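You operate a simulated robot arm through the tools that you are given. There is no shell and no other tool.

You are at the controls of a simulated robot arm. One attempt, no reset.

## Task
Plug in the grey and blue connectors and press their red tabs down.
Fine: each goes on the port of its colour; leave the third connector where it is.

It is judged by the outcome, as a careful person would: the job done as asked, and still so three seconds after it is handed in. It fails if anything else is knocked over, pushed out of place, dropped, spilled or broken.

## Robot
A 7-joint arm with a two-finger parallel gripper, fixed in place. Base frame: the origin is at the foot of the arm, x ahead of it, y to its left, z up; the work surface is at about z = 0.9. Lengths are in m, angles in degrees, forces in N, time in s.
Its first joint turns from -166.0 to 166.0 degrees. Payload 4.4 kg.
The TCP is the grasp point between the finger pads, 0.023 m short of the fingertips. In the tool frame z runs along the fingers and y along their closing line. The gripper opens to 0.094 m. The fingers are 0.038 m wide and 0.01 m thick; the gripper's body (0.054 by 0.096 m) begins 0.039 m behind the TCP.
Orientation is told as [roll, pitch, yaw] about the base's x, y, z axes, in that order, counted from this pose: with the fingers straight down and closing along the base's y, the tool's x points along the base's -x, its y along +y and its z along -z.

## Interface
- The arm moves only by the tool arm_command. Its argument "plan" is one flat list of numbers, 7 for each row, row after row: the turn, a rotation vector about the tool's x, y, z in degrees, then the shift along the tool's x, y, z in m, then the closure, from 0 (fully open) to 1 (shut). In form: [wx, wy, wz, tx, ty, tz, jaw, wx, wy, wz, tx, ty, tz, jaw, ...]. A call has 1 to 20 rows; each row shifts and turns the commanded pose from where the row before left it, along the tool's axes as they then stand. A row lasts 0.2 s, in which the tool goes at most 0.05 m and 8.6 degrees; a call with a longer step from one row to the next is refused whole, and so is a gripper value outside its range. A pose out of reach is approached as far as the arm can. The call stops where the force on the tool passes 80 N (or 10 N more than at its start, if that is more) or the arm is blocked; 0.2 s more then pass. The fingers move at their own pace (about 0.072 m/s each) and stop on an object; they squeeze with about 28 N. The grip force told is the motor's: it shows also when the fingers shut on nothing. Time passes only in rows, and 0.2 s behind the last, so rows that do not move let the fingers close. The reply holds the time, the measured pose of the TCP, the force on the tool along the base axes, the opening and the grip force, in the units named above and with some noise, with the torque about the TCP (base axes, N m) and any sound that the robot's microphone picked up.
- Cameras (640 x 400 px; columns grow to the right, rows downward): "scene" is fixed at [0.0318, 0.4998, 1.6477]; the picture's right is [-0.39, -0.92, 0.00], its down [-0.53, 0.23, -0.82] and it looks along [0.75, -0.32, -0.58] (base axes); focal length 374 px, centre (320, 200). "wrist" rides on the gripper at [0.086, 0.016, -0.074] in the tool frame; the picture's right is [-0.18, 0.98, 0.00], its down [-0.58, -0.11, -0.81] and it looks along [-0.79, -0.15, 0.59] (tool axes); focal length 243 px, centre (320, 200). There is no depth. A picture from a camera that has moved, and an enlarged one, comes with that camera's place and axes in the base frame and with its lens. The place of the scene camera against the robot may be out by one fixed shift of up to 0.025 m in any direction.
- grab_frame(camera): a new picture of that camera. It takes no simulated time.
- zoom(camera, box): a new picture of the part [left, top, right, bottom] of that camera's present view, enlarged. It takes no simulated time.
- close_job(): hands the job in; it is judged then, once.

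Places have to be worked out from the pictures, the camera data and where the tool is seen. Open the gripper and draw the arm clear of the work before you hand the job in, unless the task says otherwise.

The tools are called after "Emit:" as a command line: name --argument value ..., lists and objects as JSON in quotes. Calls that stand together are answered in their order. arm_command: Moves the arm, as the interface text tells. Its arguments: {"type":"object","properties":{"plan":{"type":"array","items":{"type":"number"}}},"required":["plan"]} The other tools are called the same way: grab_frame (camera) takes a picture; zoom (camera, box) takes an enlarged picture of a part of a camera's view; close_job () hands the job in.

At the start:

```text
t: 0.0
ee_pos: [0.7107, 0.2558, 1.1749]
tcp_rot: [-0.1, 0.0, 0.0]
force: [-0.6, 0.2, -0.5]
wrist_torque: [0.02, 0.0, 0.0]
gripper_width: 0.0943
gripper_force: 0.1
```

scene: 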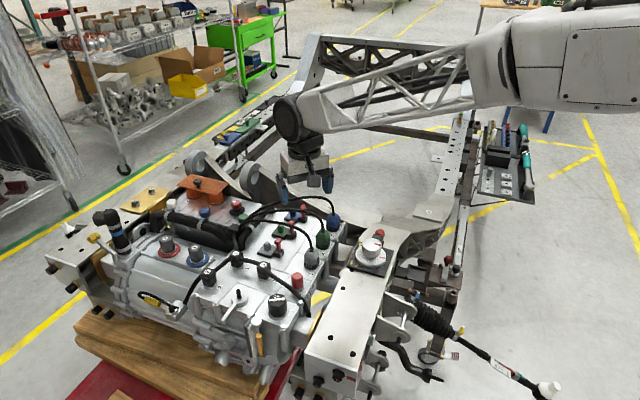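
wrist: 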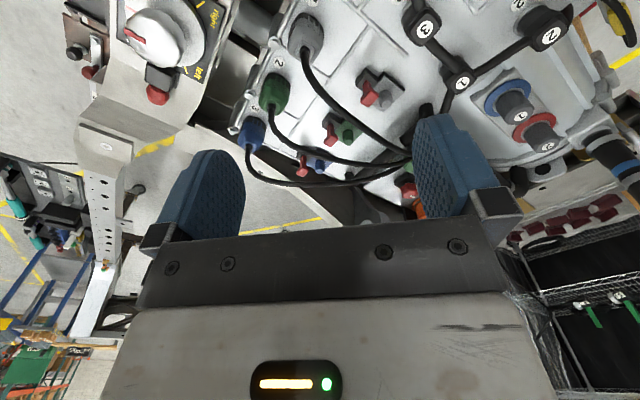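

I start by looking closer at the connectors and ports from both cameras.

Emit:
zoom --camera "scene" --box '[220, 170, 380, 270]'

Emit:
zoom --camera "wrist" --box '[220, 0, 480, 200]'

```text
4.00 times, centred on (300, 220) of scene
camera zoom: at [0.0318, 0.4998, 1.6477], right [-0.39, -0.92, 0.0], down [-0.53, 0.23, -0.82], along [0.75, -0.32, -0.58], focal length 1494 px, centre (400, 120)
```

zoom: 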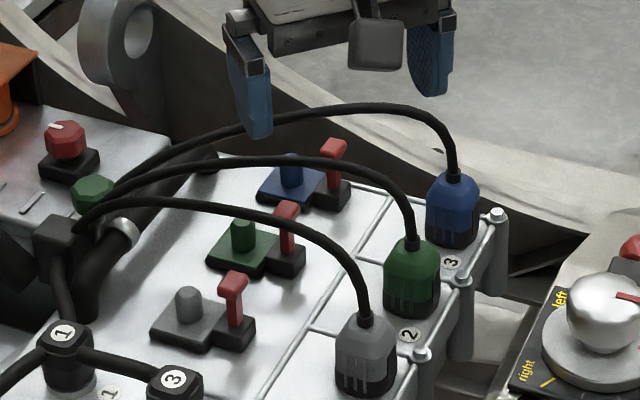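

```text
2.00 times, centred on (350, 100) of wrist
camera zoom: at [0.6239, 0.2718, 1.2502], right [0.18, 0.98, 0.0], down [0.58, -0.11, 0.81], along [0.79, -0.15, -0.59], focal length 485 px, centre (260, 400)
```

zoom: 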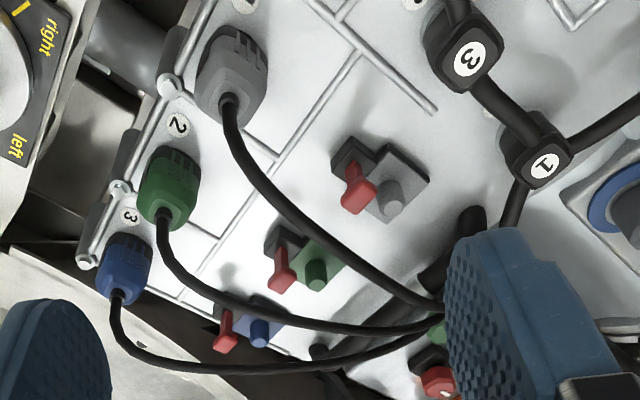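

The ports (coloured posts with red tabs) and the three capped connectors on the rail are visible. I move sideways for parallax with the wrist camera, whose calibration is trustworthy.

Emit:
arm_command --plan '[0, 0, 0, 0, -0.04, 0, 0, 0, 0, 0, 0, -0.04, 0, 0, 0, 0, 0, 0, -0.04, 0, 0, 0, 0, 0, 0, -0.04, 0, 0, 0, 0, 0, 0, 0, 0, 0]'

```text
t: 1.2
ee_pos: [0.7099, 0.0952, 1.1745]
tcp_rot: [0.0, 0.0, 0.0]
force: [-0.4, 0.4, -0.3]
wrist_torque: [-0.02, 0.05, -0.02]
gripper_width: 0.0941
gripper_force: 0.1
```

The arm moved 0.16 m to its right without trouble; I take pictures from here.

Emit:
grab_frame --camera "wrist"

Emit:
zoom --camera "wrist" --box '[280, 0, 600, 200]'

Emit:
grab_frame --camera "scene"

```text
taken
camera wrist: at [0.6234, 0.1104, 1.2493], right [0.18, 0.98, 0.0], down [0.58, -0.11, 0.81], along [0.79, -0.15, -0.59], focal length 243 px, centre (320, 200)
```

wrist: 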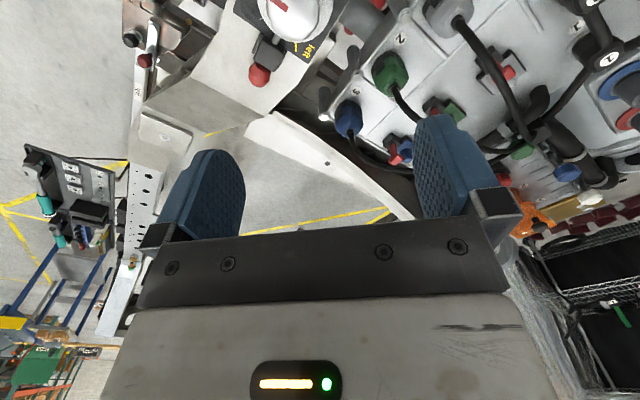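

```text
2.00 times, centred on (440, 100) of wrist
camera zoom: at [0.6234, 0.1104, 1.2493], right [0.18, 0.98, 0.0], down [0.58, -0.11, 0.81], along [0.79, -0.15, -0.59], focal length 485 px, centre (80, 400)
```

zoom: 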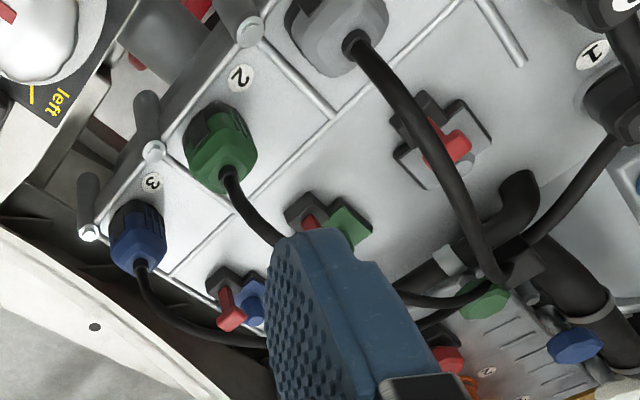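

```text
taken
```

scene: 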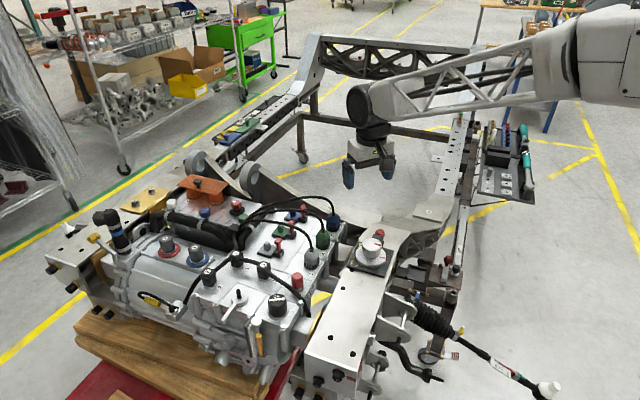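

The parallax gives cable exits at about blue (0.863, 0.112, 0.953), green (0.798, 0.173, 0.956) and grey (0.739, 0.233, 0.954), so the rail runs about 45° to the base axes. I yaw the tool about +45° so its closing line lies along the rail and the camera faces the ports.

Emit:
arm_command --plan '[0, 0, -7.5, 0, 0, 0, 0, 0, 0, -7.5, 0, 0, 0, 0, 0, 0, -7.5, 0, 0, 0, 0, 0, 0, -7.5, 0, 0, 0, 0, 0, 0, -7.5, 0, 0, 0, 0, 0, 0, -7.5, 0, 0, 0, 0, 0, 0, 0, 0, 0, 0, 0]'

Emit:
grab_frame --camera "wrist"

```text
t: 2.8
ee_pos: [0.7104, 0.0937, 1.1744]
tcp_rot: [0.0, 0.0, 45.2]
force: [-0.6, 0.7, 0.4]
wrist_torque: [0.03, 0.0, -0.02]
gripper_width: 0.0942
gripper_force: 0.0
```

```text
taken
camera wrist: at [0.6374, 0.0452, 1.2501], right [-0.57, 0.82, 0.0], down [0.49, 0.33, 0.81], along [0.67, 0.46, -0.59], focal length 243 px, centre (320, 200)
```

wrist: 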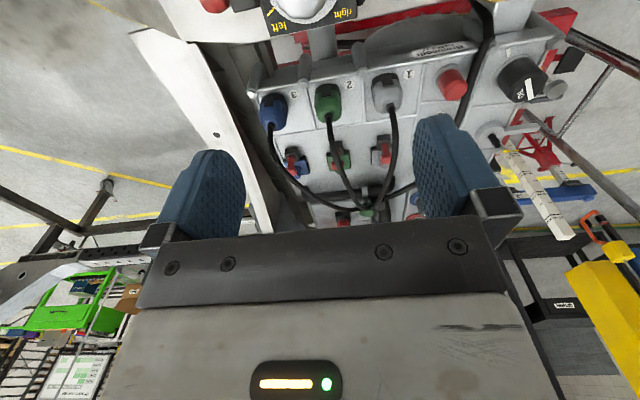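

The view now faces the connectors and ports squarely. I zoom in for detail.

Emit:
zoom --camera "wrist" --box '[240, 60, 440, 185]'

Emit:
zoom --camera "wrist" --box '[350, 60, 430, 110]'

Emit:
zoom --camera "wrist" --box '[270, 130, 420, 220]'

```text
3.20 times, centred on (340, 122) of wrist
camera zoom: at [0.6374, 0.0452, 1.2501], right [-0.57, 0.82, 0.0], down [0.49, 0.33, 0.81], along [0.67, 0.46, -0.59], focal length 776 px, centre (256, 448)
```

zoom: 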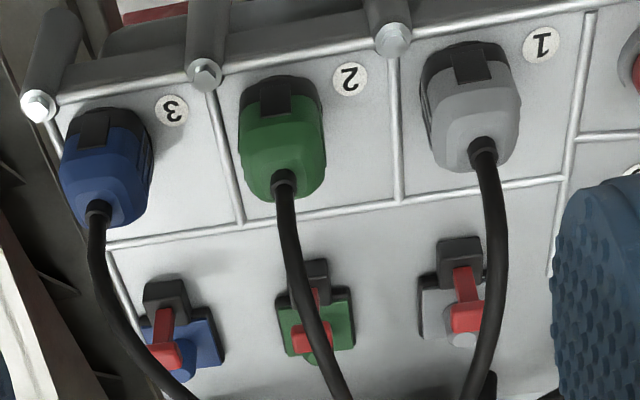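

```text
8.00 times, centred on (390, 85) of wrist
camera zoom: at [0.6374, 0.0452, 1.2501], right [-0.57, 0.82, 0.0], down [0.49, 0.33, 0.81], along [0.67, 0.46, -0.59], focal length 1941 px, centre (-240, 1120)
```

zoom: 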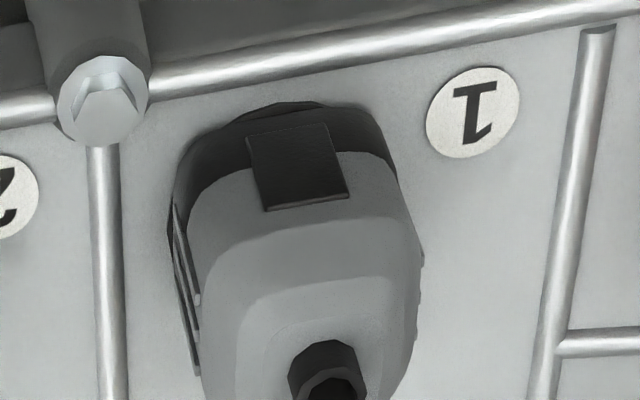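

```text
4.27 times, centred on (345, 175) of wrist
camera zoom: at [0.6374, 0.0452, 1.2501], right [-0.57, 0.82, 0.0], down [0.49, 0.33, 0.81], along [0.67, 0.46, -0.59], focal length 1035 px, centre (213, 307)
```

zoom: 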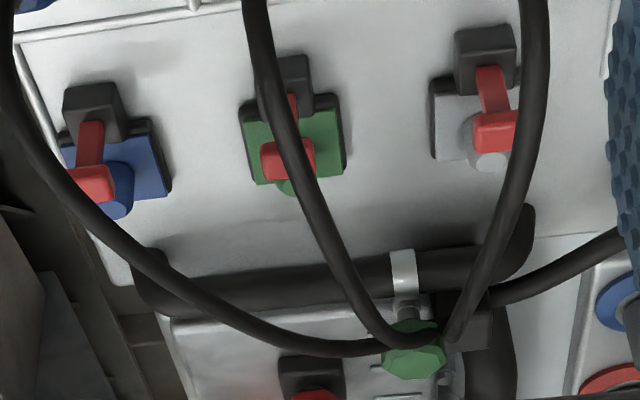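

The connectors' dark latches face the rail like the ports' tab blocks, and the bolts triangulate to a surface at z≈0.90 with the rail at 45°. I move in over the blue port, keeping height, for a steep close view.

Emit:
arm_command --plan '[0, 0, 0, -0.0376, -0.0163, 0, 0, 0, 0, 0, -0.0376, -0.0163, 0, 0, 0, 0, 0, -0.0376, -0.0163, 0, 0, 0, 0, 0, -0.0376, -0.0163, 0, 0, 0, 0, 0, -0.0376, -0.0163, 0, 0, 0, 0, 0, 0, 0, 0, 0]'

Emit:
grab_frame --camera "wrist"

```text
t: 4.2
ee_pos: [0.9025, 0.1722, 1.175]
tcp_rot: [0.0, -0.1, 45.1]
force: [1.2, 0.5, -0.6]
wrist_torque: [0.0, 0.02, 0.01]
gripper_width: 0.0942
gripper_force: 0.0
```

```text
taken
camera wrist: at [0.8299, 0.1224, 1.2493], right [-0.56, 0.83, 0.0], down [0.49, 0.33, 0.81], along [0.67, 0.46, -0.59], focal length 243 px, centre (320, 200)
```

wrist: 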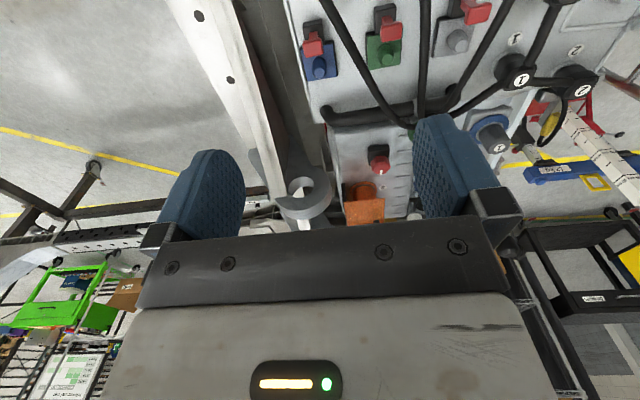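

From here all three ports are visible steeply from above. I zoom on each.

Emit:
zoom --camera "wrist" --box '[280, 0, 440, 100]'

Emit:
zoom --camera "wrist" --box '[400, 0, 560, 100]'

Emit:
zoom --camera "wrist" --box '[280, 10, 360, 60]'

```text
4.00 times, centred on (360, 50) of wrist
camera zoom: at [0.8299, 0.1224, 1.2493], right [-0.56, 0.83, 0.0], down [0.49, 0.33, 0.81], along [0.67, 0.46, -0.59], focal length 970 px, centre (160, 800)
```

zoom: 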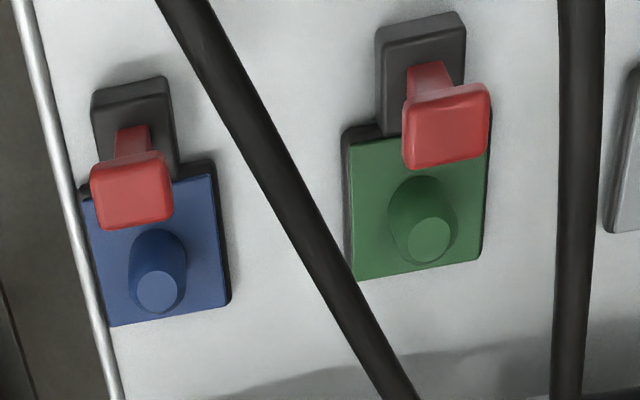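

```text
4.00 times, centred on (480, 50) of wrist
camera zoom: at [0.8299, 0.1224, 1.2493], right [-0.56, 0.83, 0.0], down [0.49, 0.33, 0.81], along [0.67, 0.46, -0.59], focal length 970 px, centre (-320, 800)
```

zoom: 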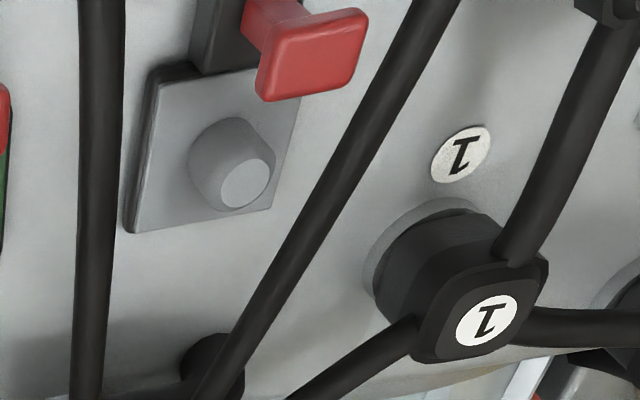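

```text
8.00 times, centred on (320, 35) of wrist
camera zoom: at [0.8299, 0.1224, 1.2493], right [-0.56, 0.83, 0.0], down [0.49, 0.33, 0.81], along [0.67, 0.46, -0.59], focal length 1941 px, centre (320, 1520)
```

zoom: 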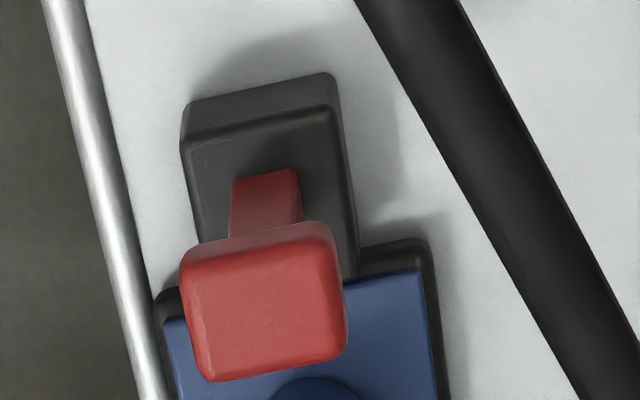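

Ports worked out: blue post at about (0.960, 0.2105, top 0.928) with yaw ≈43–45°, and grey post at about (0.837, 0.331). Each red tab is 0.04 m to the rail side with its top at ≈0.953. Next I view the connectors from above.

Emit:
arm_command --plan '[0, 0, 0, 0.02124, 0.0329, 0, 0, 0, 0, 0, 0.02124, 0.0329, 0, 0, 0, 0, 0, 0.02124, 0.0329, 0, 0, 0, 0, 0, 0.02124, 0.0329, 0, 0, 0, 0, 0, 0.02124, 0.0329, 0, 0, 0, 0, 0, 0, 0, 0, 0]'

Emit:
zoom --camera "wrist" --box '[160, 0, 400, 150]'

Emit:
zoom --camera "wrist" --box '[280, 10, 360, 60]'

Emit:
zoom --camera "wrist" --box '[150, 40, 230, 90]'

```text
t: 5.6
ee_pos: [0.7105, 0.2143, 1.1738]
tcp_rot: [0.0, 0.0, 45.0]
force: [-0.5, 0.0, -0.8]
wrist_torque: [0.03, 0.02, 0.02]
gripper_width: 0.0938
gripper_force: 0.0
```

```text
2.67 times, centred on (280, 75) of wrist
camera zoom: at [0.6372, 0.165, 1.2476], right [-0.56, 0.83, 0.0], down [0.49, 0.33, 0.81], along [0.67, 0.46, -0.59], focal length 647 px, centre (427, 533)
```

zoom: 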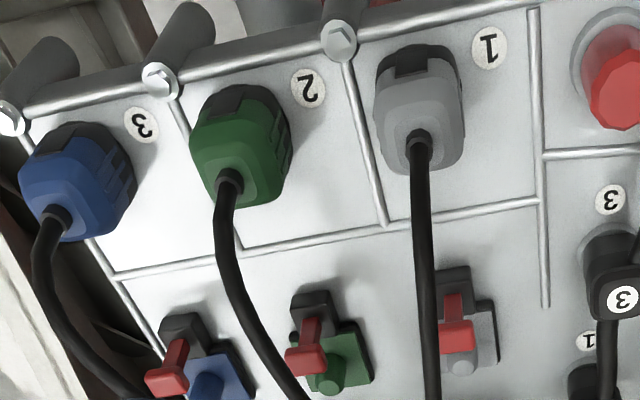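

```text
8.00 times, centred on (320, 35) of wrist
camera zoom: at [0.6372, 0.165, 1.2476], right [-0.56, 0.83, 0.0], down [0.49, 0.33, 0.81], along [0.67, 0.46, -0.59], focal length 1941 px, centre (320, 1520)
```

zoom: 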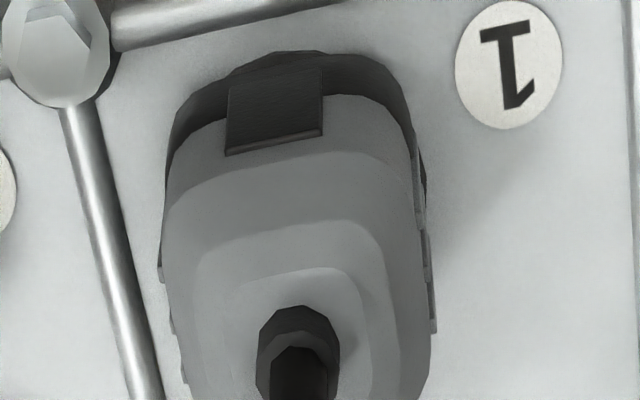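

```text
8.00 times, centred on (190, 65) of wrist
camera zoom: at [0.6372, 0.165, 1.2476], right [-0.56, 0.83, 0.0], down [0.49, 0.33, 0.81], along [0.67, 0.46, -0.59], focal length 1941 px, centre (1360, 1280)
```

zoom: 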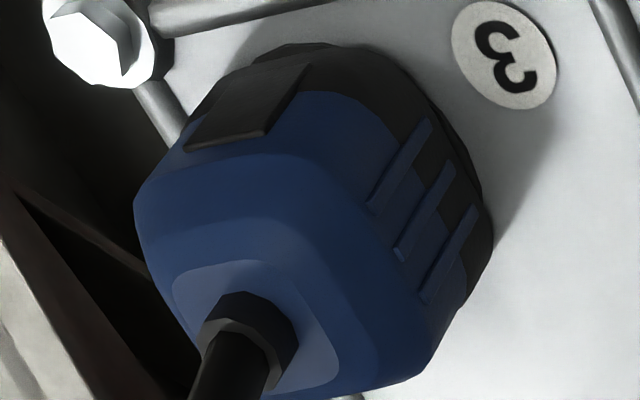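

Grey's centre is about (0.7405, 0.233) with yaw ≈44–45°, and blue's is about (0.863, 0.112). Both have grip ribs on the sides along the rail. I partly close the jaws to clear the neighbours, move above grey and come down to z≈1.06 to check alignment.

Emit:
arm_command --plan '[0, 0, 0, -0.0344, -0.008, 0, 0.3, 0, 0, 0, 0, 0, 0.04, 0.3, 0, 0, 0, 0, 0, 0.04, 0.3, 0, 0, 0, 0, 0, 0.034, 0.3, 0, 0, 0, 0, 0, 0, 0.3]'

Emit:
grab_frame --camera "wrist"

Emit:
grab_frame --camera "scene"

Emit:
zoom --camera "scene" --box '[240, 170, 400, 270]'

```text
t: 6.8
ee_pos: [0.7431, 0.2333, 1.0623]
tcp_rot: [-0.1, 0.1, 45.0]
force: [-0.5, -0.3, 0.6]
wrist_torque: [0.01, 0.02, 0.02]
gripper_width: 0.0656
gripper_force: 0.0
```

```text
taken
camera wrist: at [0.6694, 0.1838, 1.1364], right [-0.56, 0.83, 0.0], down [0.49, 0.33, 0.81], along [0.67, 0.46, -0.59], focal length 243 px, centre (320, 200)
```

wrist: 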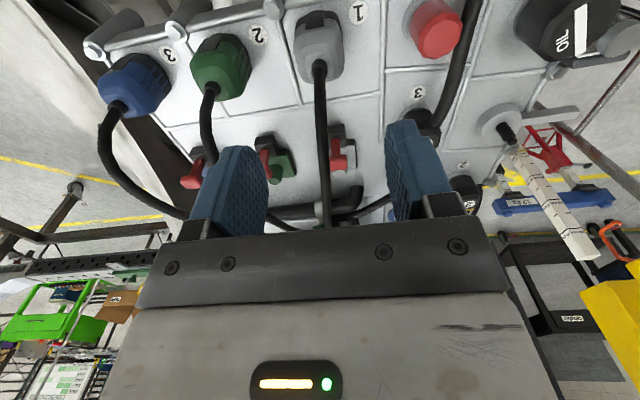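

```text
taken
```

scene: 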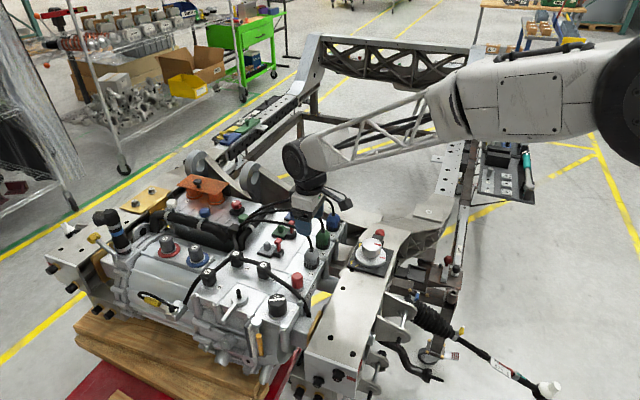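

```text
4.00 times, centred on (320, 220) of scene
camera zoom: at [0.0318, 0.4998, 1.6477], right [-0.39, -0.92, 0.0], down [-0.53, 0.23, -0.82], along [0.75, -0.32, -0.58], focal length 1494 px, centre (320, 120)
```

zoom: 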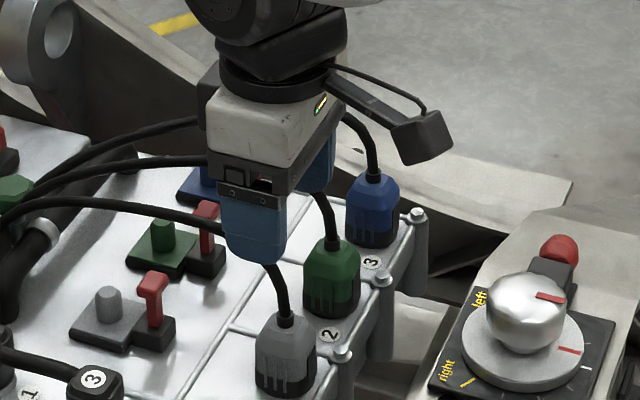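

The gripper sits over the grey connector, with its jaws straddling it along the rail. I zoom in to refine the alignment before descending.

Emit:
zoom --camera "wrist" --box '[270, 0, 370, 100]'

Emit:
zoom --camera "wrist" --box '[160, 100, 440, 275]'

```text
4.00 times, centred on (320, 50) of wrist
camera zoom: at [0.6694, 0.1838, 1.1364], right [-0.56, 0.83, 0.0], down [0.49, 0.33, 0.81], along [0.67, 0.46, -0.59], focal length 970 px, centre (320, 800)
```

zoom: 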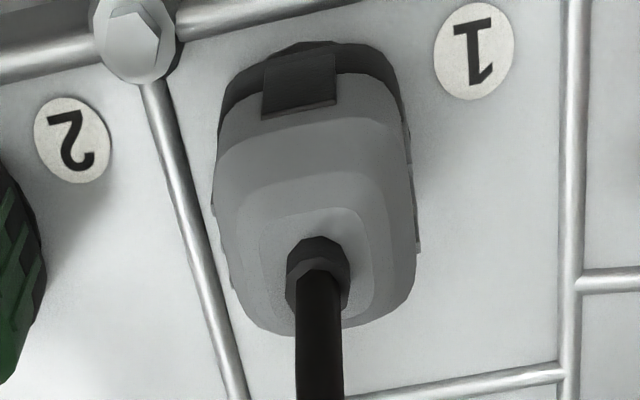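

```text
2.29 times, centred on (300, 188) of wrist
camera zoom: at [0.6694, 0.1838, 1.1364], right [-0.56, 0.83, 0.0], down [0.49, 0.33, 0.81], along [0.67, 0.46, -0.59], focal length 555 px, centre (366, 229)
```

zoom: 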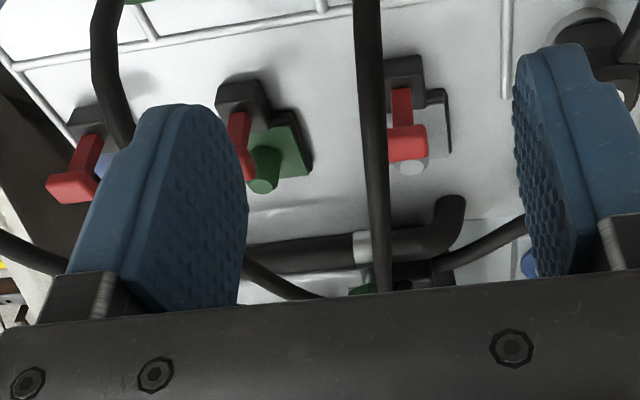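

The grey collar is at about (0.740, 0.2315), about 3 mm toward the rail from the TCP. I correct that and descend in small steps, watching the force for cable contact.

Emit:
arm_command --plan '[0, 0, 0, 0.003, 0.001, 0.02, 0.3, 0, 0, 0, 0, 0, 0.025, 0.3, 0, 0, 0, 0, 0, 0.025, 0.3, 0, 0, 0, 0, 0, 0, 0.3]'

Emit:
grab_frame --camera "wrist"

Emit:
zoom --camera "scene" --box '[240, 170, 400, 270]'

```text
t: 7.8
ee_pos: [0.7383, 0.2294, 0.9932]
tcp_rot: [0.0, -0.1, 45.0]
force: [0.3, 0.1, 0.3]
wrist_torque: [0.02, -0.03, -0.03]
gripper_width: 0.0658
gripper_force: 0.0
```

```text
taken
camera wrist: at [0.6651, 0.1801, 1.0684], right [-0.56, 0.83, 0.0], down [0.49, 0.33, 0.81], along [0.67, 0.46, -0.59], focal length 243 px, centre (320, 200)
```

wrist: 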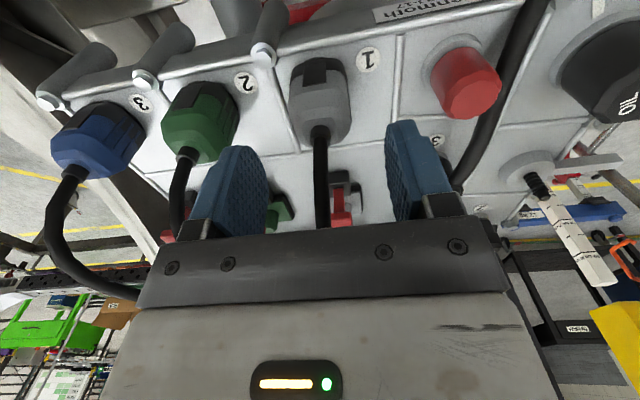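

```text
4.00 times, centred on (320, 220) of scene
camera zoom: at [0.0318, 0.4998, 1.6477], right [-0.39, -0.92, 0.0], down [-0.53, 0.23, -0.82], along [0.75, -0.32, -0.58], focal length 1494 px, centre (320, 120)
```

zoom: 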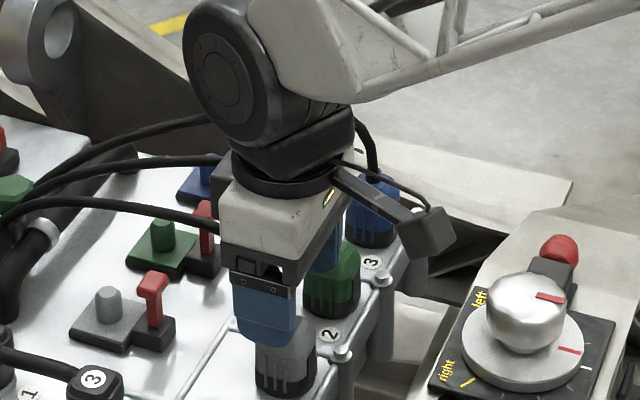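

No contact so far. I zoom once more to check the fore-aft alignment before going down to the grasp height.

Emit:
zoom --camera "wrist" --box '[260, 40, 380, 160]'

Emit:
zoom --camera "wrist" --box '[180, 100, 460, 260]'

```text
3.33 times, centred on (320, 100) of wrist
camera zoom: at [0.6651, 0.1801, 1.0684], right [-0.56, 0.83, 0.0], down [0.49, 0.33, 0.81], along [0.67, 0.46, -0.59], focal length 809 px, centre (320, 533)
```

zoom: 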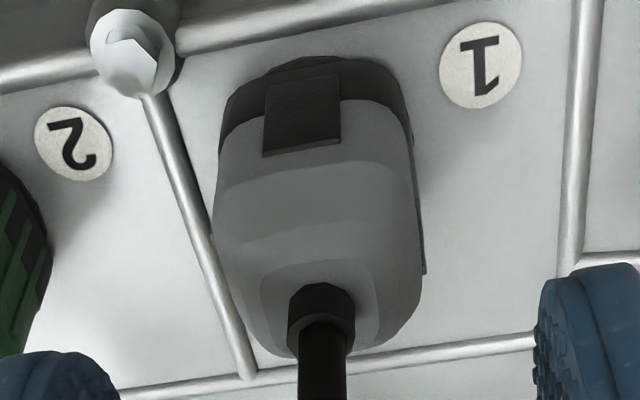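

```text
2.29 times, centred on (320, 180) of wrist
camera zoom: at [0.6651, 0.1801, 1.0684], right [-0.56, 0.83, 0.0], down [0.49, 0.33, 0.81], along [0.67, 0.46, -0.59], focal length 555 px, centre (320, 246)
```

zoom: 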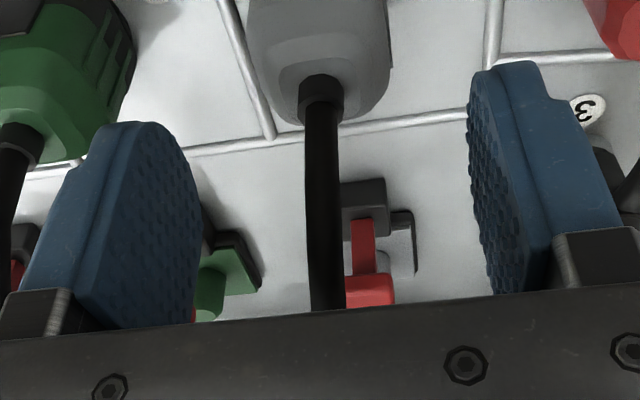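

Triangulating from the two heights puts the collar top at (0.7385, 0.2307, 0.96), within about 1 mm of the tool axis. I descend about 50 mm in gentle steps to the grasp height.

Emit:
arm_command --plan '[0, 0, 0, 0, 0, 0.015, 0.3, 0, 0, 0, 0, 0, 0.015, 0.3, 0, 0, 0, 0, 0, 0.01, 0.3, 0, 0, 0, 0, 0, 0.01, 0.3, 0, 0, 0, 0, 0, 0, 0.3]'

Emit:
grab_frame --camera "wrist"

Emit:
zoom --camera "scene" --box '[240, 170, 400, 270]'

```text
t: 9.0
ee_pos: [0.7383, 0.2291, 0.9417]
tcp_rot: [0.0, -0.1, 45.1]
force: [0.3, 0.2, 0.0]
wrist_torque: [0.01, 0.0, -0.01]
gripper_width: 0.0658
gripper_force: 0.1
```

```text
taken
camera wrist: at [0.6651, 0.1807, 1.0166], right [-0.56, 0.83, 0.0], down [0.49, 0.33, 0.81], along [0.67, 0.46, -0.59], focal length 243 px, centre (320, 200)
```

wrist: 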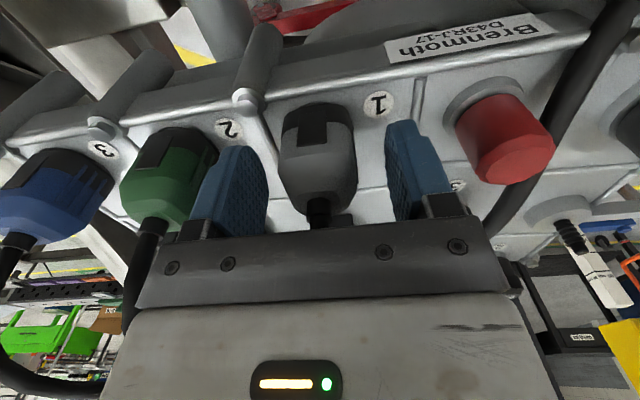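

```text
4.00 times, centred on (320, 220) of scene
camera zoom: at [0.0318, 0.4998, 1.6477], right [-0.39, -0.92, 0.0], down [-0.53, 0.23, -0.82], along [0.75, -0.32, -0.58], focal length 1494 px, centre (320, 120)
```

zoom: 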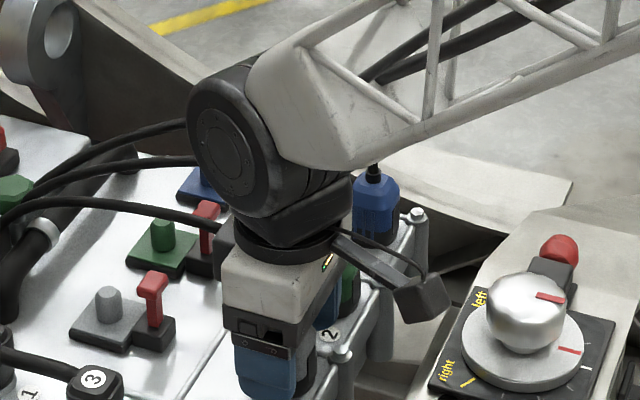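

No contact force even with the palm where the cable is, so the cable isn't obstructing. The jaws straddle the grey body, so I close on it.

Emit:
arm_command --plan '[0, 0, 0, 0, 0, 0, 1, 0, 0, 0, 0, 0, 0, 1, 0, 0, 0, 0, 0, 0, 1]'

Emit:
zoom --camera "wrist" --box '[200, 60, 440, 230]'

```text
t: 9.8
ee_pos: [0.7378, 0.2306, 0.9416]
tcp_rot: [0.0, 0.0, 45.0]
force: [-0.7, 0.0, -1.5]
wrist_torque: [-0.01, -0.03, -0.01]
gripper_width: 0.0356
gripper_force: 27.7
```

```text
2.35 times, centred on (320, 145) of wrist
camera zoom: at [0.6651, 0.1807, 1.0165], right [-0.56, 0.83, 0.0], down [0.49, 0.33, 0.81], along [0.67, 0.46, -0.59], focal length 571 px, centre (320, 329)
```

zoom: 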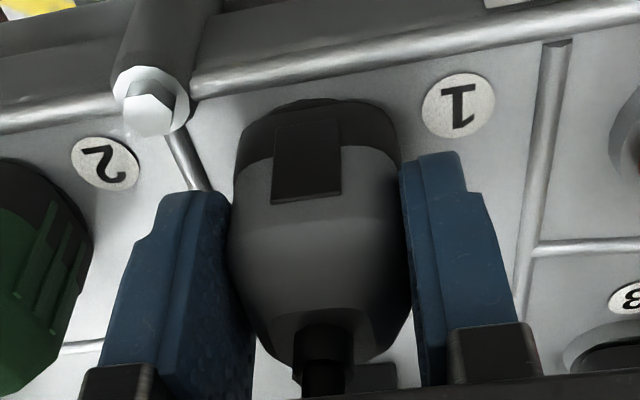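

The fingers hold the grey connector at a width of 35.6 mm. I lift it straight up, slowly at first.

Emit:
arm_command --plan '[0, 0, 0, 0, 0, -0.01, 1, 0, 0, 0, 0, 0, -0.015, 1, 0, 0, 0, 0, 0, -0.02, 1, 0, 0, 0, 0, 0, -0.025, 1, 0, 0, 0, 0, 0, 0, 1]'

Emit:
grab_frame --camera "wrist"

Emit:
zoom --camera "scene" --box '[240, 170, 400, 270]'

```text
t: 11.0
ee_pos: [0.74, 0.2307, 1.01]
tcp_rot: [0.0, 0.1, 45.0]
force: [0.9, 0.7, -0.4]
wrist_torque: [-0.03, 0.01, -0.01]
gripper_width: 0.0361
gripper_force: 27.9
```

```text
taken
camera wrist: at [0.6663, 0.181, 1.0857], right [-0.56, 0.83, 0.0], down [0.49, 0.33, 0.81], along [0.67, 0.46, -0.59], focal length 243 px, centre (320, 200)
```

wrist: 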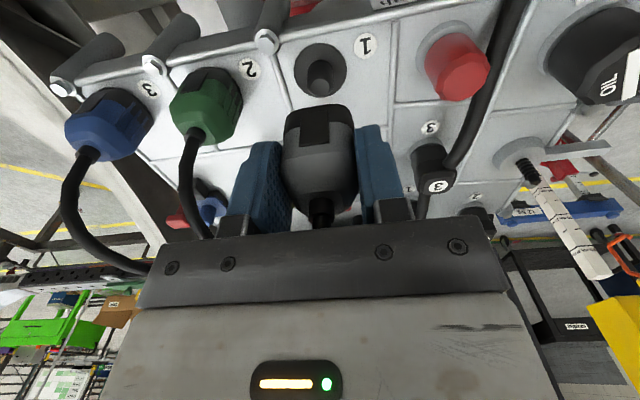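

```text
4.00 times, centred on (320, 220) of scene
camera zoom: at [0.0318, 0.4998, 1.6477], right [-0.39, -0.92, 0.0], down [-0.53, 0.23, -0.82], along [0.75, -0.32, -0.58], focal length 1494 px, centre (320, 120)
```

zoom: 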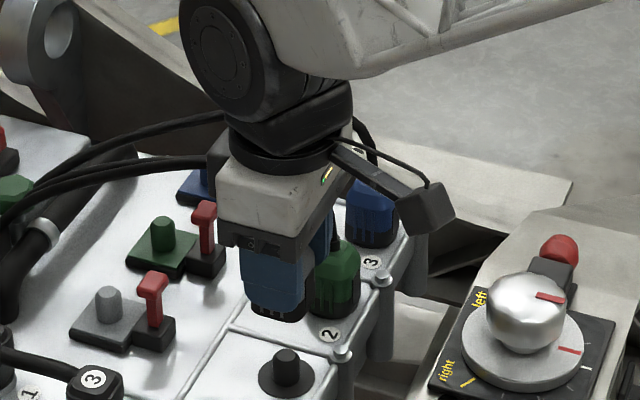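

The grey connector came off cleanly from a dark parking post. That post's pixel position now serves as my alignment reference, so I zoom on it and on the held connector.

Emit:
zoom --camera "wrist" --box '[270, 30, 370, 110]'

Emit:
zoom --camera "wrist" --box '[220, 90, 420, 240]'

```text
5.00 times, centred on (320, 70) of wrist
camera zoom: at [0.6663, 0.181, 1.0857], right [-0.56, 0.83, 0.0], down [0.49, 0.33, 0.81], along [0.67, 0.46, -0.59], focal length 1213 px, centre (320, 850)
```

zoom: 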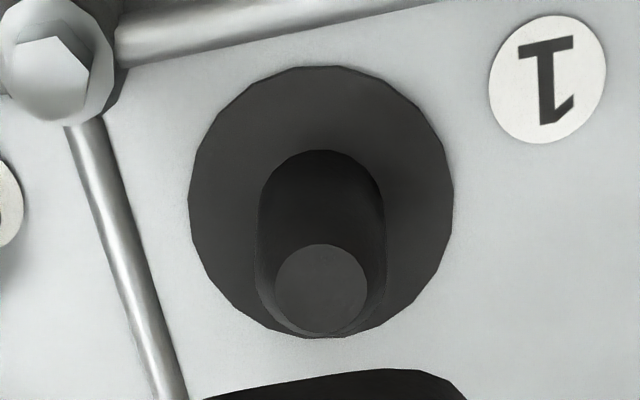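

```text
2.67 times, centred on (320, 165) of wrist
camera zoom: at [0.6663, 0.181, 1.0857], right [-0.56, 0.83, 0.0], down [0.49, 0.33, 0.81], along [0.67, 0.46, -0.59], focal length 647 px, centre (320, 293)
```

zoom: 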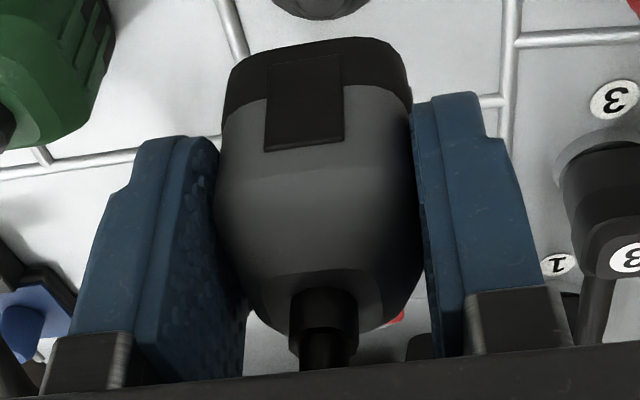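

The parking post top is at ~(0.739, 0.231, 0.926) and has the same shape as the port posts. I raise and carry the connector 0.14 m across toward the grey port, staying well above the tabs.

Emit:
arm_command --plan '[0, 0, 0, 0, 0, -0.025, 1, 0, 0, 0, 0, 0, -0.025, 1, 0, 0, 0, -0.028, 0, 0, 1, 0, 0, 0, -0.028, 0, 0, 1, 0, 0, 0, -0.028, 0, 0, 1, 0, 0, 0, -0.028, 0.0014, 0, 1, 0, 0, 0, -0.028, 0, 0, 1, 0, 0, 0, 0, 0, 0, 1, 0, 0, 0, 0, 0, 0, 1]'

Emit:
grab_frame --camera "wrist"

Emit:
zoom --camera "wrist" --box '[270, 0, 370, 80]'

Emit:
zoom --camera "scene" --box '[220, 160, 380, 260]'

```text
t: 13.0
ee_pos: [0.8358, 0.3286, 1.0637]
tcp_rot: [0.0, 0.1, 45.0]
force: [0.3, -0.9, -0.8]
wrist_torque: [-0.02, 0.02, 0.02]
gripper_width: 0.0358
gripper_force: 28.1
```

```text
taken
camera wrist: at [0.7639, 0.2793, 1.1387], right [-0.56, 0.83, 0.0], down [0.49, 0.33, 0.81], along [0.67, 0.46, -0.59], focal length 243 px, centre (320, 200)
```

wrist: 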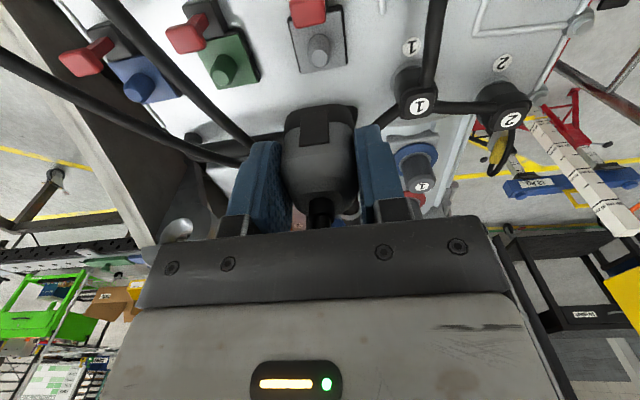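

```text
5.00 times, centred on (320, 40) of wrist
camera zoom: at [0.7639, 0.2793, 1.1387], right [-0.56, 0.83, 0.0], down [0.49, 0.33, 0.81], along [0.67, 0.46, -0.59], focal length 1213 px, centre (320, 1000)
```

zoom: 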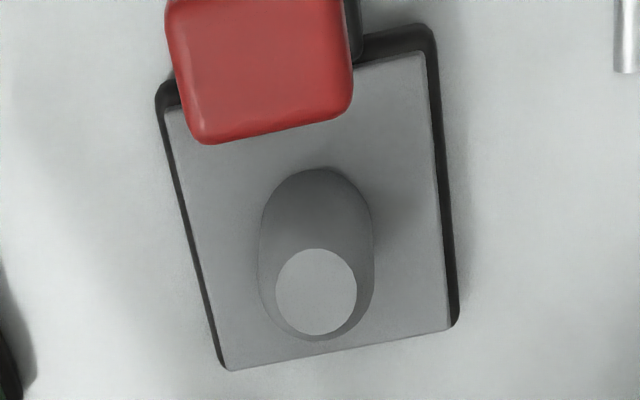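

```text
4.00 times, centred on (300, 210) of scene
camera zoom: at [0.0318, 0.4998, 1.6477], right [-0.39, -0.92, 0.0], down [-0.53, 0.23, -0.82], along [0.75, -0.32, -0.58], focal length 1494 px, centre (400, 160)
```

zoom: 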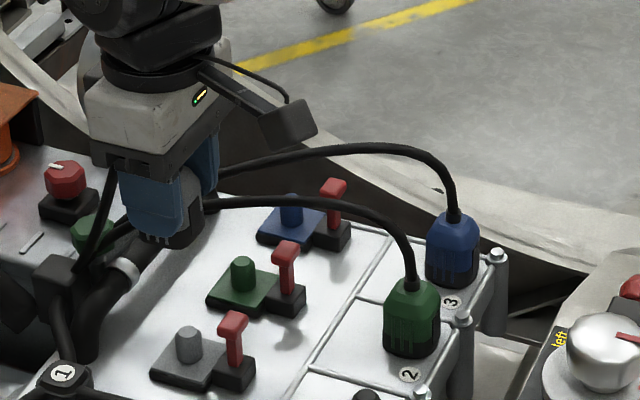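

The grey post is at about (0.8395, 0.3306), yaw ≈45°. Relative to my parking reference the tool needs about 3.7 mm further forward and 1.2 mm sideways. I correct and descend to the same height as the reference view to compare.

Emit:
arm_command --plan '[0, 0, 0, -0.0037, -0.0012, 0, 1, 0, 0, 0, 0, 0, 0.025, 1, 0, 0, 0, 0, 0, 0.025, 1, 0, 0, 0, 0, 0, 0, 1, 0, 0, 0, 0, 0, 0, 1]'

Emit:
zoom --camera "wrist" --box '[270, 30, 370, 110]'

Emit:
grab_frame --camera "wrist"

Emit:
zoom --camera "scene" --box '[220, 160, 380, 260]'

```text
t: 14.2
ee_pos: [0.8397, 0.329, 1.0139]
tcp_rot: [0.1, -0.1, 44.9]
force: [0.2, 0.6, 0.9]
wrist_torque: [0.02, 0.0, -0.01]
gripper_width: 0.036
gripper_force: 27.9
```

```text
5.00 times, centred on (320, 70) of wrist
camera zoom: at [0.7671, 0.2791, 1.0879], right [-0.56, 0.83, 0.0], down [0.49, 0.33, 0.81], along [0.67, 0.46, -0.59], focal length 1213 px, centre (320, 850)
```

zoom: 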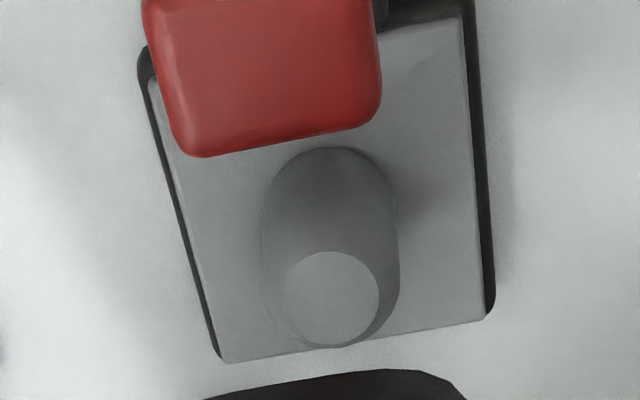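

```text
taken
camera wrist: at [0.7671, 0.2791, 1.0879], right [-0.56, 0.83, 0.0], down [0.49, 0.33, 0.81], along [0.67, 0.46, -0.59], focal length 243 px, centre (320, 200)
```

wrist: 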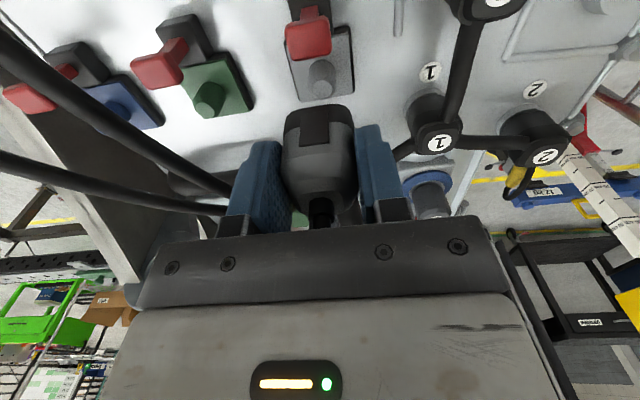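

```text
4.00 times, centred on (300, 210) of scene
camera zoom: at [0.0318, 0.4998, 1.6477], right [-0.39, -0.92, 0.0], down [-0.53, 0.23, -0.82], along [0.75, -0.32, -0.58], focal length 1494 px, centre (400, 160)
```

zoom: 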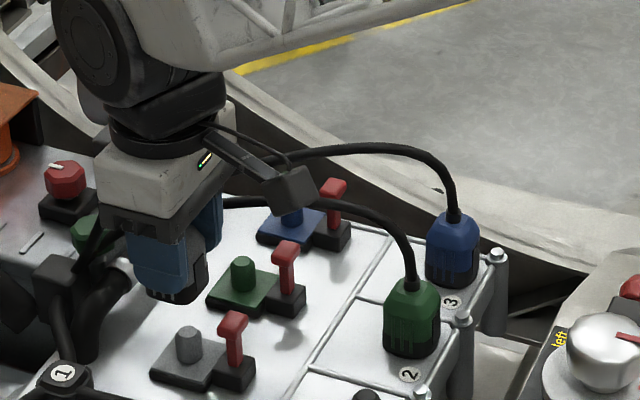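

The match with the reference is within about 1 mm: the post sits ~8 px right, and the vertical offset fits the slightly higher plate. I nudge by 1 mm and descend to just above the post.

Emit:
arm_command --plan '[0, 0, 0, -0.0006, 0.001, 0.01, 1, 0, 0, 0, 0, 0, 0.013, 1, 0, 0, 0, 0, 0, 0.013, 1, 0, 0, 0, 0, 0, 0, 1]'

Emit:
zoom --camera "wrist" --box '[260, 40, 380, 130]'

Emit:
zoom --camera "scene" --box '[220, 190, 300, 240]'

```text
t: 15.2
ee_pos: [0.8386, 0.3315, 0.9758]
tcp_rot: [-0.1, 0.0, 45.0]
force: [0.4, 0.1, -1.1]
wrist_torque: [0.0, 0.0, 0.0]
gripper_width: 0.0358
gripper_force: 27.9
```

```text
4.44 times, centred on (320, 85) of wrist
camera zoom: at [0.7653, 0.2819, 1.0503], right [-0.56, 0.83, 0.0], down [0.49, 0.33, 0.81], along [0.67, 0.46, -0.59], focal length 1078 px, centre (320, 711)
```

zoom: 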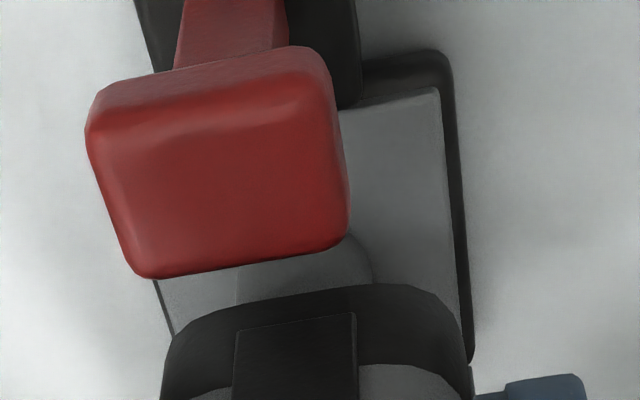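

```text
8.00 times, centred on (260, 215) of scene
camera zoom: at [0.0318, 0.4998, 1.6477], right [-0.39, -0.92, 0.0], down [-0.53, 0.23, -0.82], along [0.75, -0.32, -0.58], focal length 2988 px, centre (800, 80)
```

zoom: 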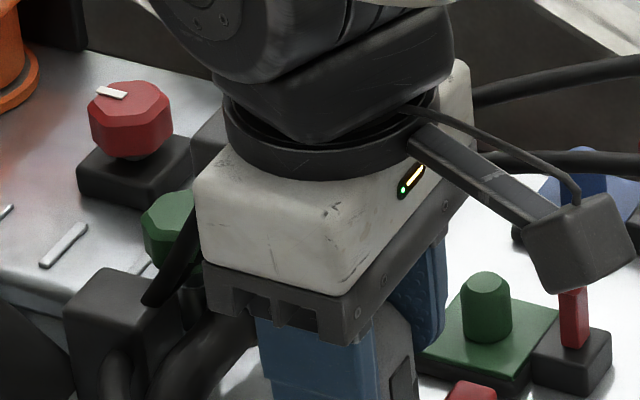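

The connector is clear of the tab with no contact force yet. I lower it onto the post in small steps, watching the force.

Emit:
arm_command --plan '[0, 0, 0, 0, 0, 0.005, 1, 0, 0, 0, 0, 0, 0.005, 1, 0, 0, 0, 0, 0, 0.005, 1, 0, 0, 0, 0, 0, 0.005, 1, 0, 0, 0, 0, 0, 0, 1]'

```text
t: 16.4
ee_pos: [0.8393, 0.3303, 0.9551]
tcp_rot: [0.0, 0.0, 45.0]
force: [8.4, -19.1, -2.5]
wrist_torque: [-0.45, -0.25, 0.1]
gripper_width: 0.0357
gripper_force: 28.7
```

The post is now engaged and pushes sideways (mostly −rail direction, 19 N), so I'm about a millimetre off. I shift the tool the way it is being pushed to relieve that.

Emit:
arm_command --plan '[0, 0, 0, 0.0004, -0.001, 0, 1, 0, 0, 0, 0, 0, 0, 1]'

```text
t: 17.0
ee_pos: [0.8379, 0.3318, 0.9547]
tcp_rot: [0.0, 0.0, 45.0]
force: [4.5, -12.2, -6.4]
wrist_torque: [-0.32, -0.1, 0.01]
gripper_width: 0.036
gripper_force: 28.1
```

The side force dropped in proportion, about 7 N/mm. I apply the remaining correction.

Emit:
arm_command --plan '[0, 0, 0, 0.0009, -0.0015, 0, 1, 0, 0, 0, 0, 0, 0, 1]'

```text
t: 17.6
ee_pos: [0.8392, 0.3298, 0.9561]
tcp_rot: [0.0, -0.1, 45.0]
force: [0.3, -0.2, -0.8]
wrist_torque: [-0.01, 0.01, 0.0]
gripper_width: 0.036
gripper_force: 27.5
```

Side forces are now zero. I continue pushing straight down.

Emit:
arm_command --plan '[0, 0, 0, 0, 0, 0.004, 1, 0, 0, 0, 0, 0, 0.004, 1, 0, 0, 0, 0, 0, 0.003, 1, 0, 0, 0, 0, 0, 0, 1]'

```text
t: 18.6
ee_pos: [0.8399, 0.3298, 0.9457]
tcp_rot: [-0.1, -0.2, 45.1]
force: [0.3, 5.0, 22.8]
wrist_torque: [0.17, -0.02, -0.01]
gripper_width: 0.0361
gripper_force: 27.5
```

There is now an upward resistance of 23 N at z≈0.9457, close to the expected seat. I press a little further in 2 mm steps, listening for a click.

Emit:
arm_command --plan '[0, 0, 0, 0, 0, 0.002, 1, 0, 0, 0, 0, 0, 0, 1]'

Emit:
zoom --camera "wrist" --box '[240, 60, 400, 230]'

```text
t: 19.2
ee_pos: [0.8391, 0.3299, 0.9435]
tcp_rot: [0.1, -0.1, 45.1]
force: [0.5, 5.6, 20.9]
wrist_torque: [0.14, -0.08, 0.02]
gripper_width: 0.0358
gripper_force: 27.7
```

```text
2.35 times, centred on (320, 145) of wrist
camera zoom: at [0.7664, 0.2796, 1.0174], right [-0.56, 0.83, 0.0], down [0.49, 0.33, 0.81], along [0.67, 0.46, -0.59], focal length 571 px, centre (320, 329)
```

zoom: 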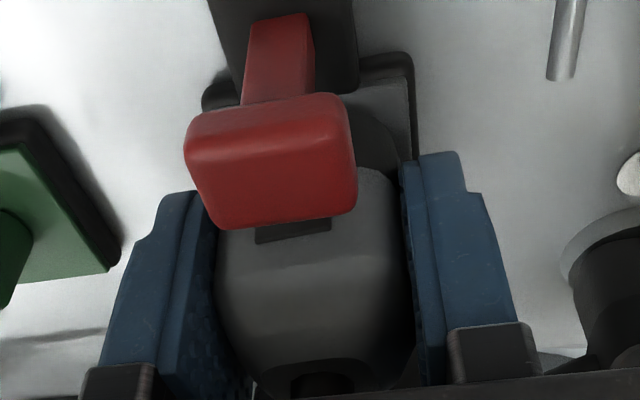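

The tool moved 2 mm more at the same 21 N, and the latch and collar now appear ~10 mm higher in the grip. So the fingers are slipping down the connector while it waits part-way on the post. I check from the scene camera.

Emit:
zoom --camera "scene" --box '[230, 200, 330, 262]'

Emit:
grab_frame --camera "wrist"

```text
6.40 times, centred on (280, 231) of scene
camera zoom: at [0.0318, 0.4998, 1.6477], right [-0.39, -0.92, 0.0], down [-0.53, 0.23, -0.82], along [0.75, -0.32, -0.58], focal length 2391 px, centre (576, 2)
```

zoom: 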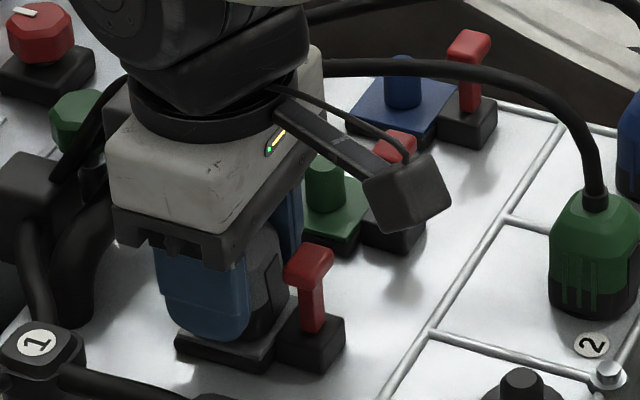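

```text
taken
camera wrist: at [0.7664, 0.2796, 1.0174], right [-0.56, 0.83, 0.0], down [0.49, 0.33, 0.81], along [0.67, 0.46, -0.59], focal length 243 px, centre (320, 200)
```

wrist: 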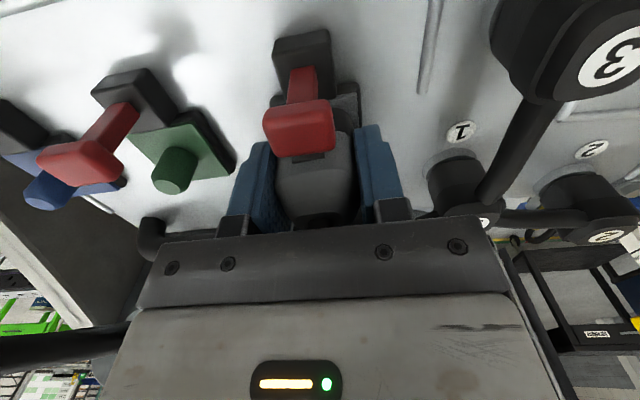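

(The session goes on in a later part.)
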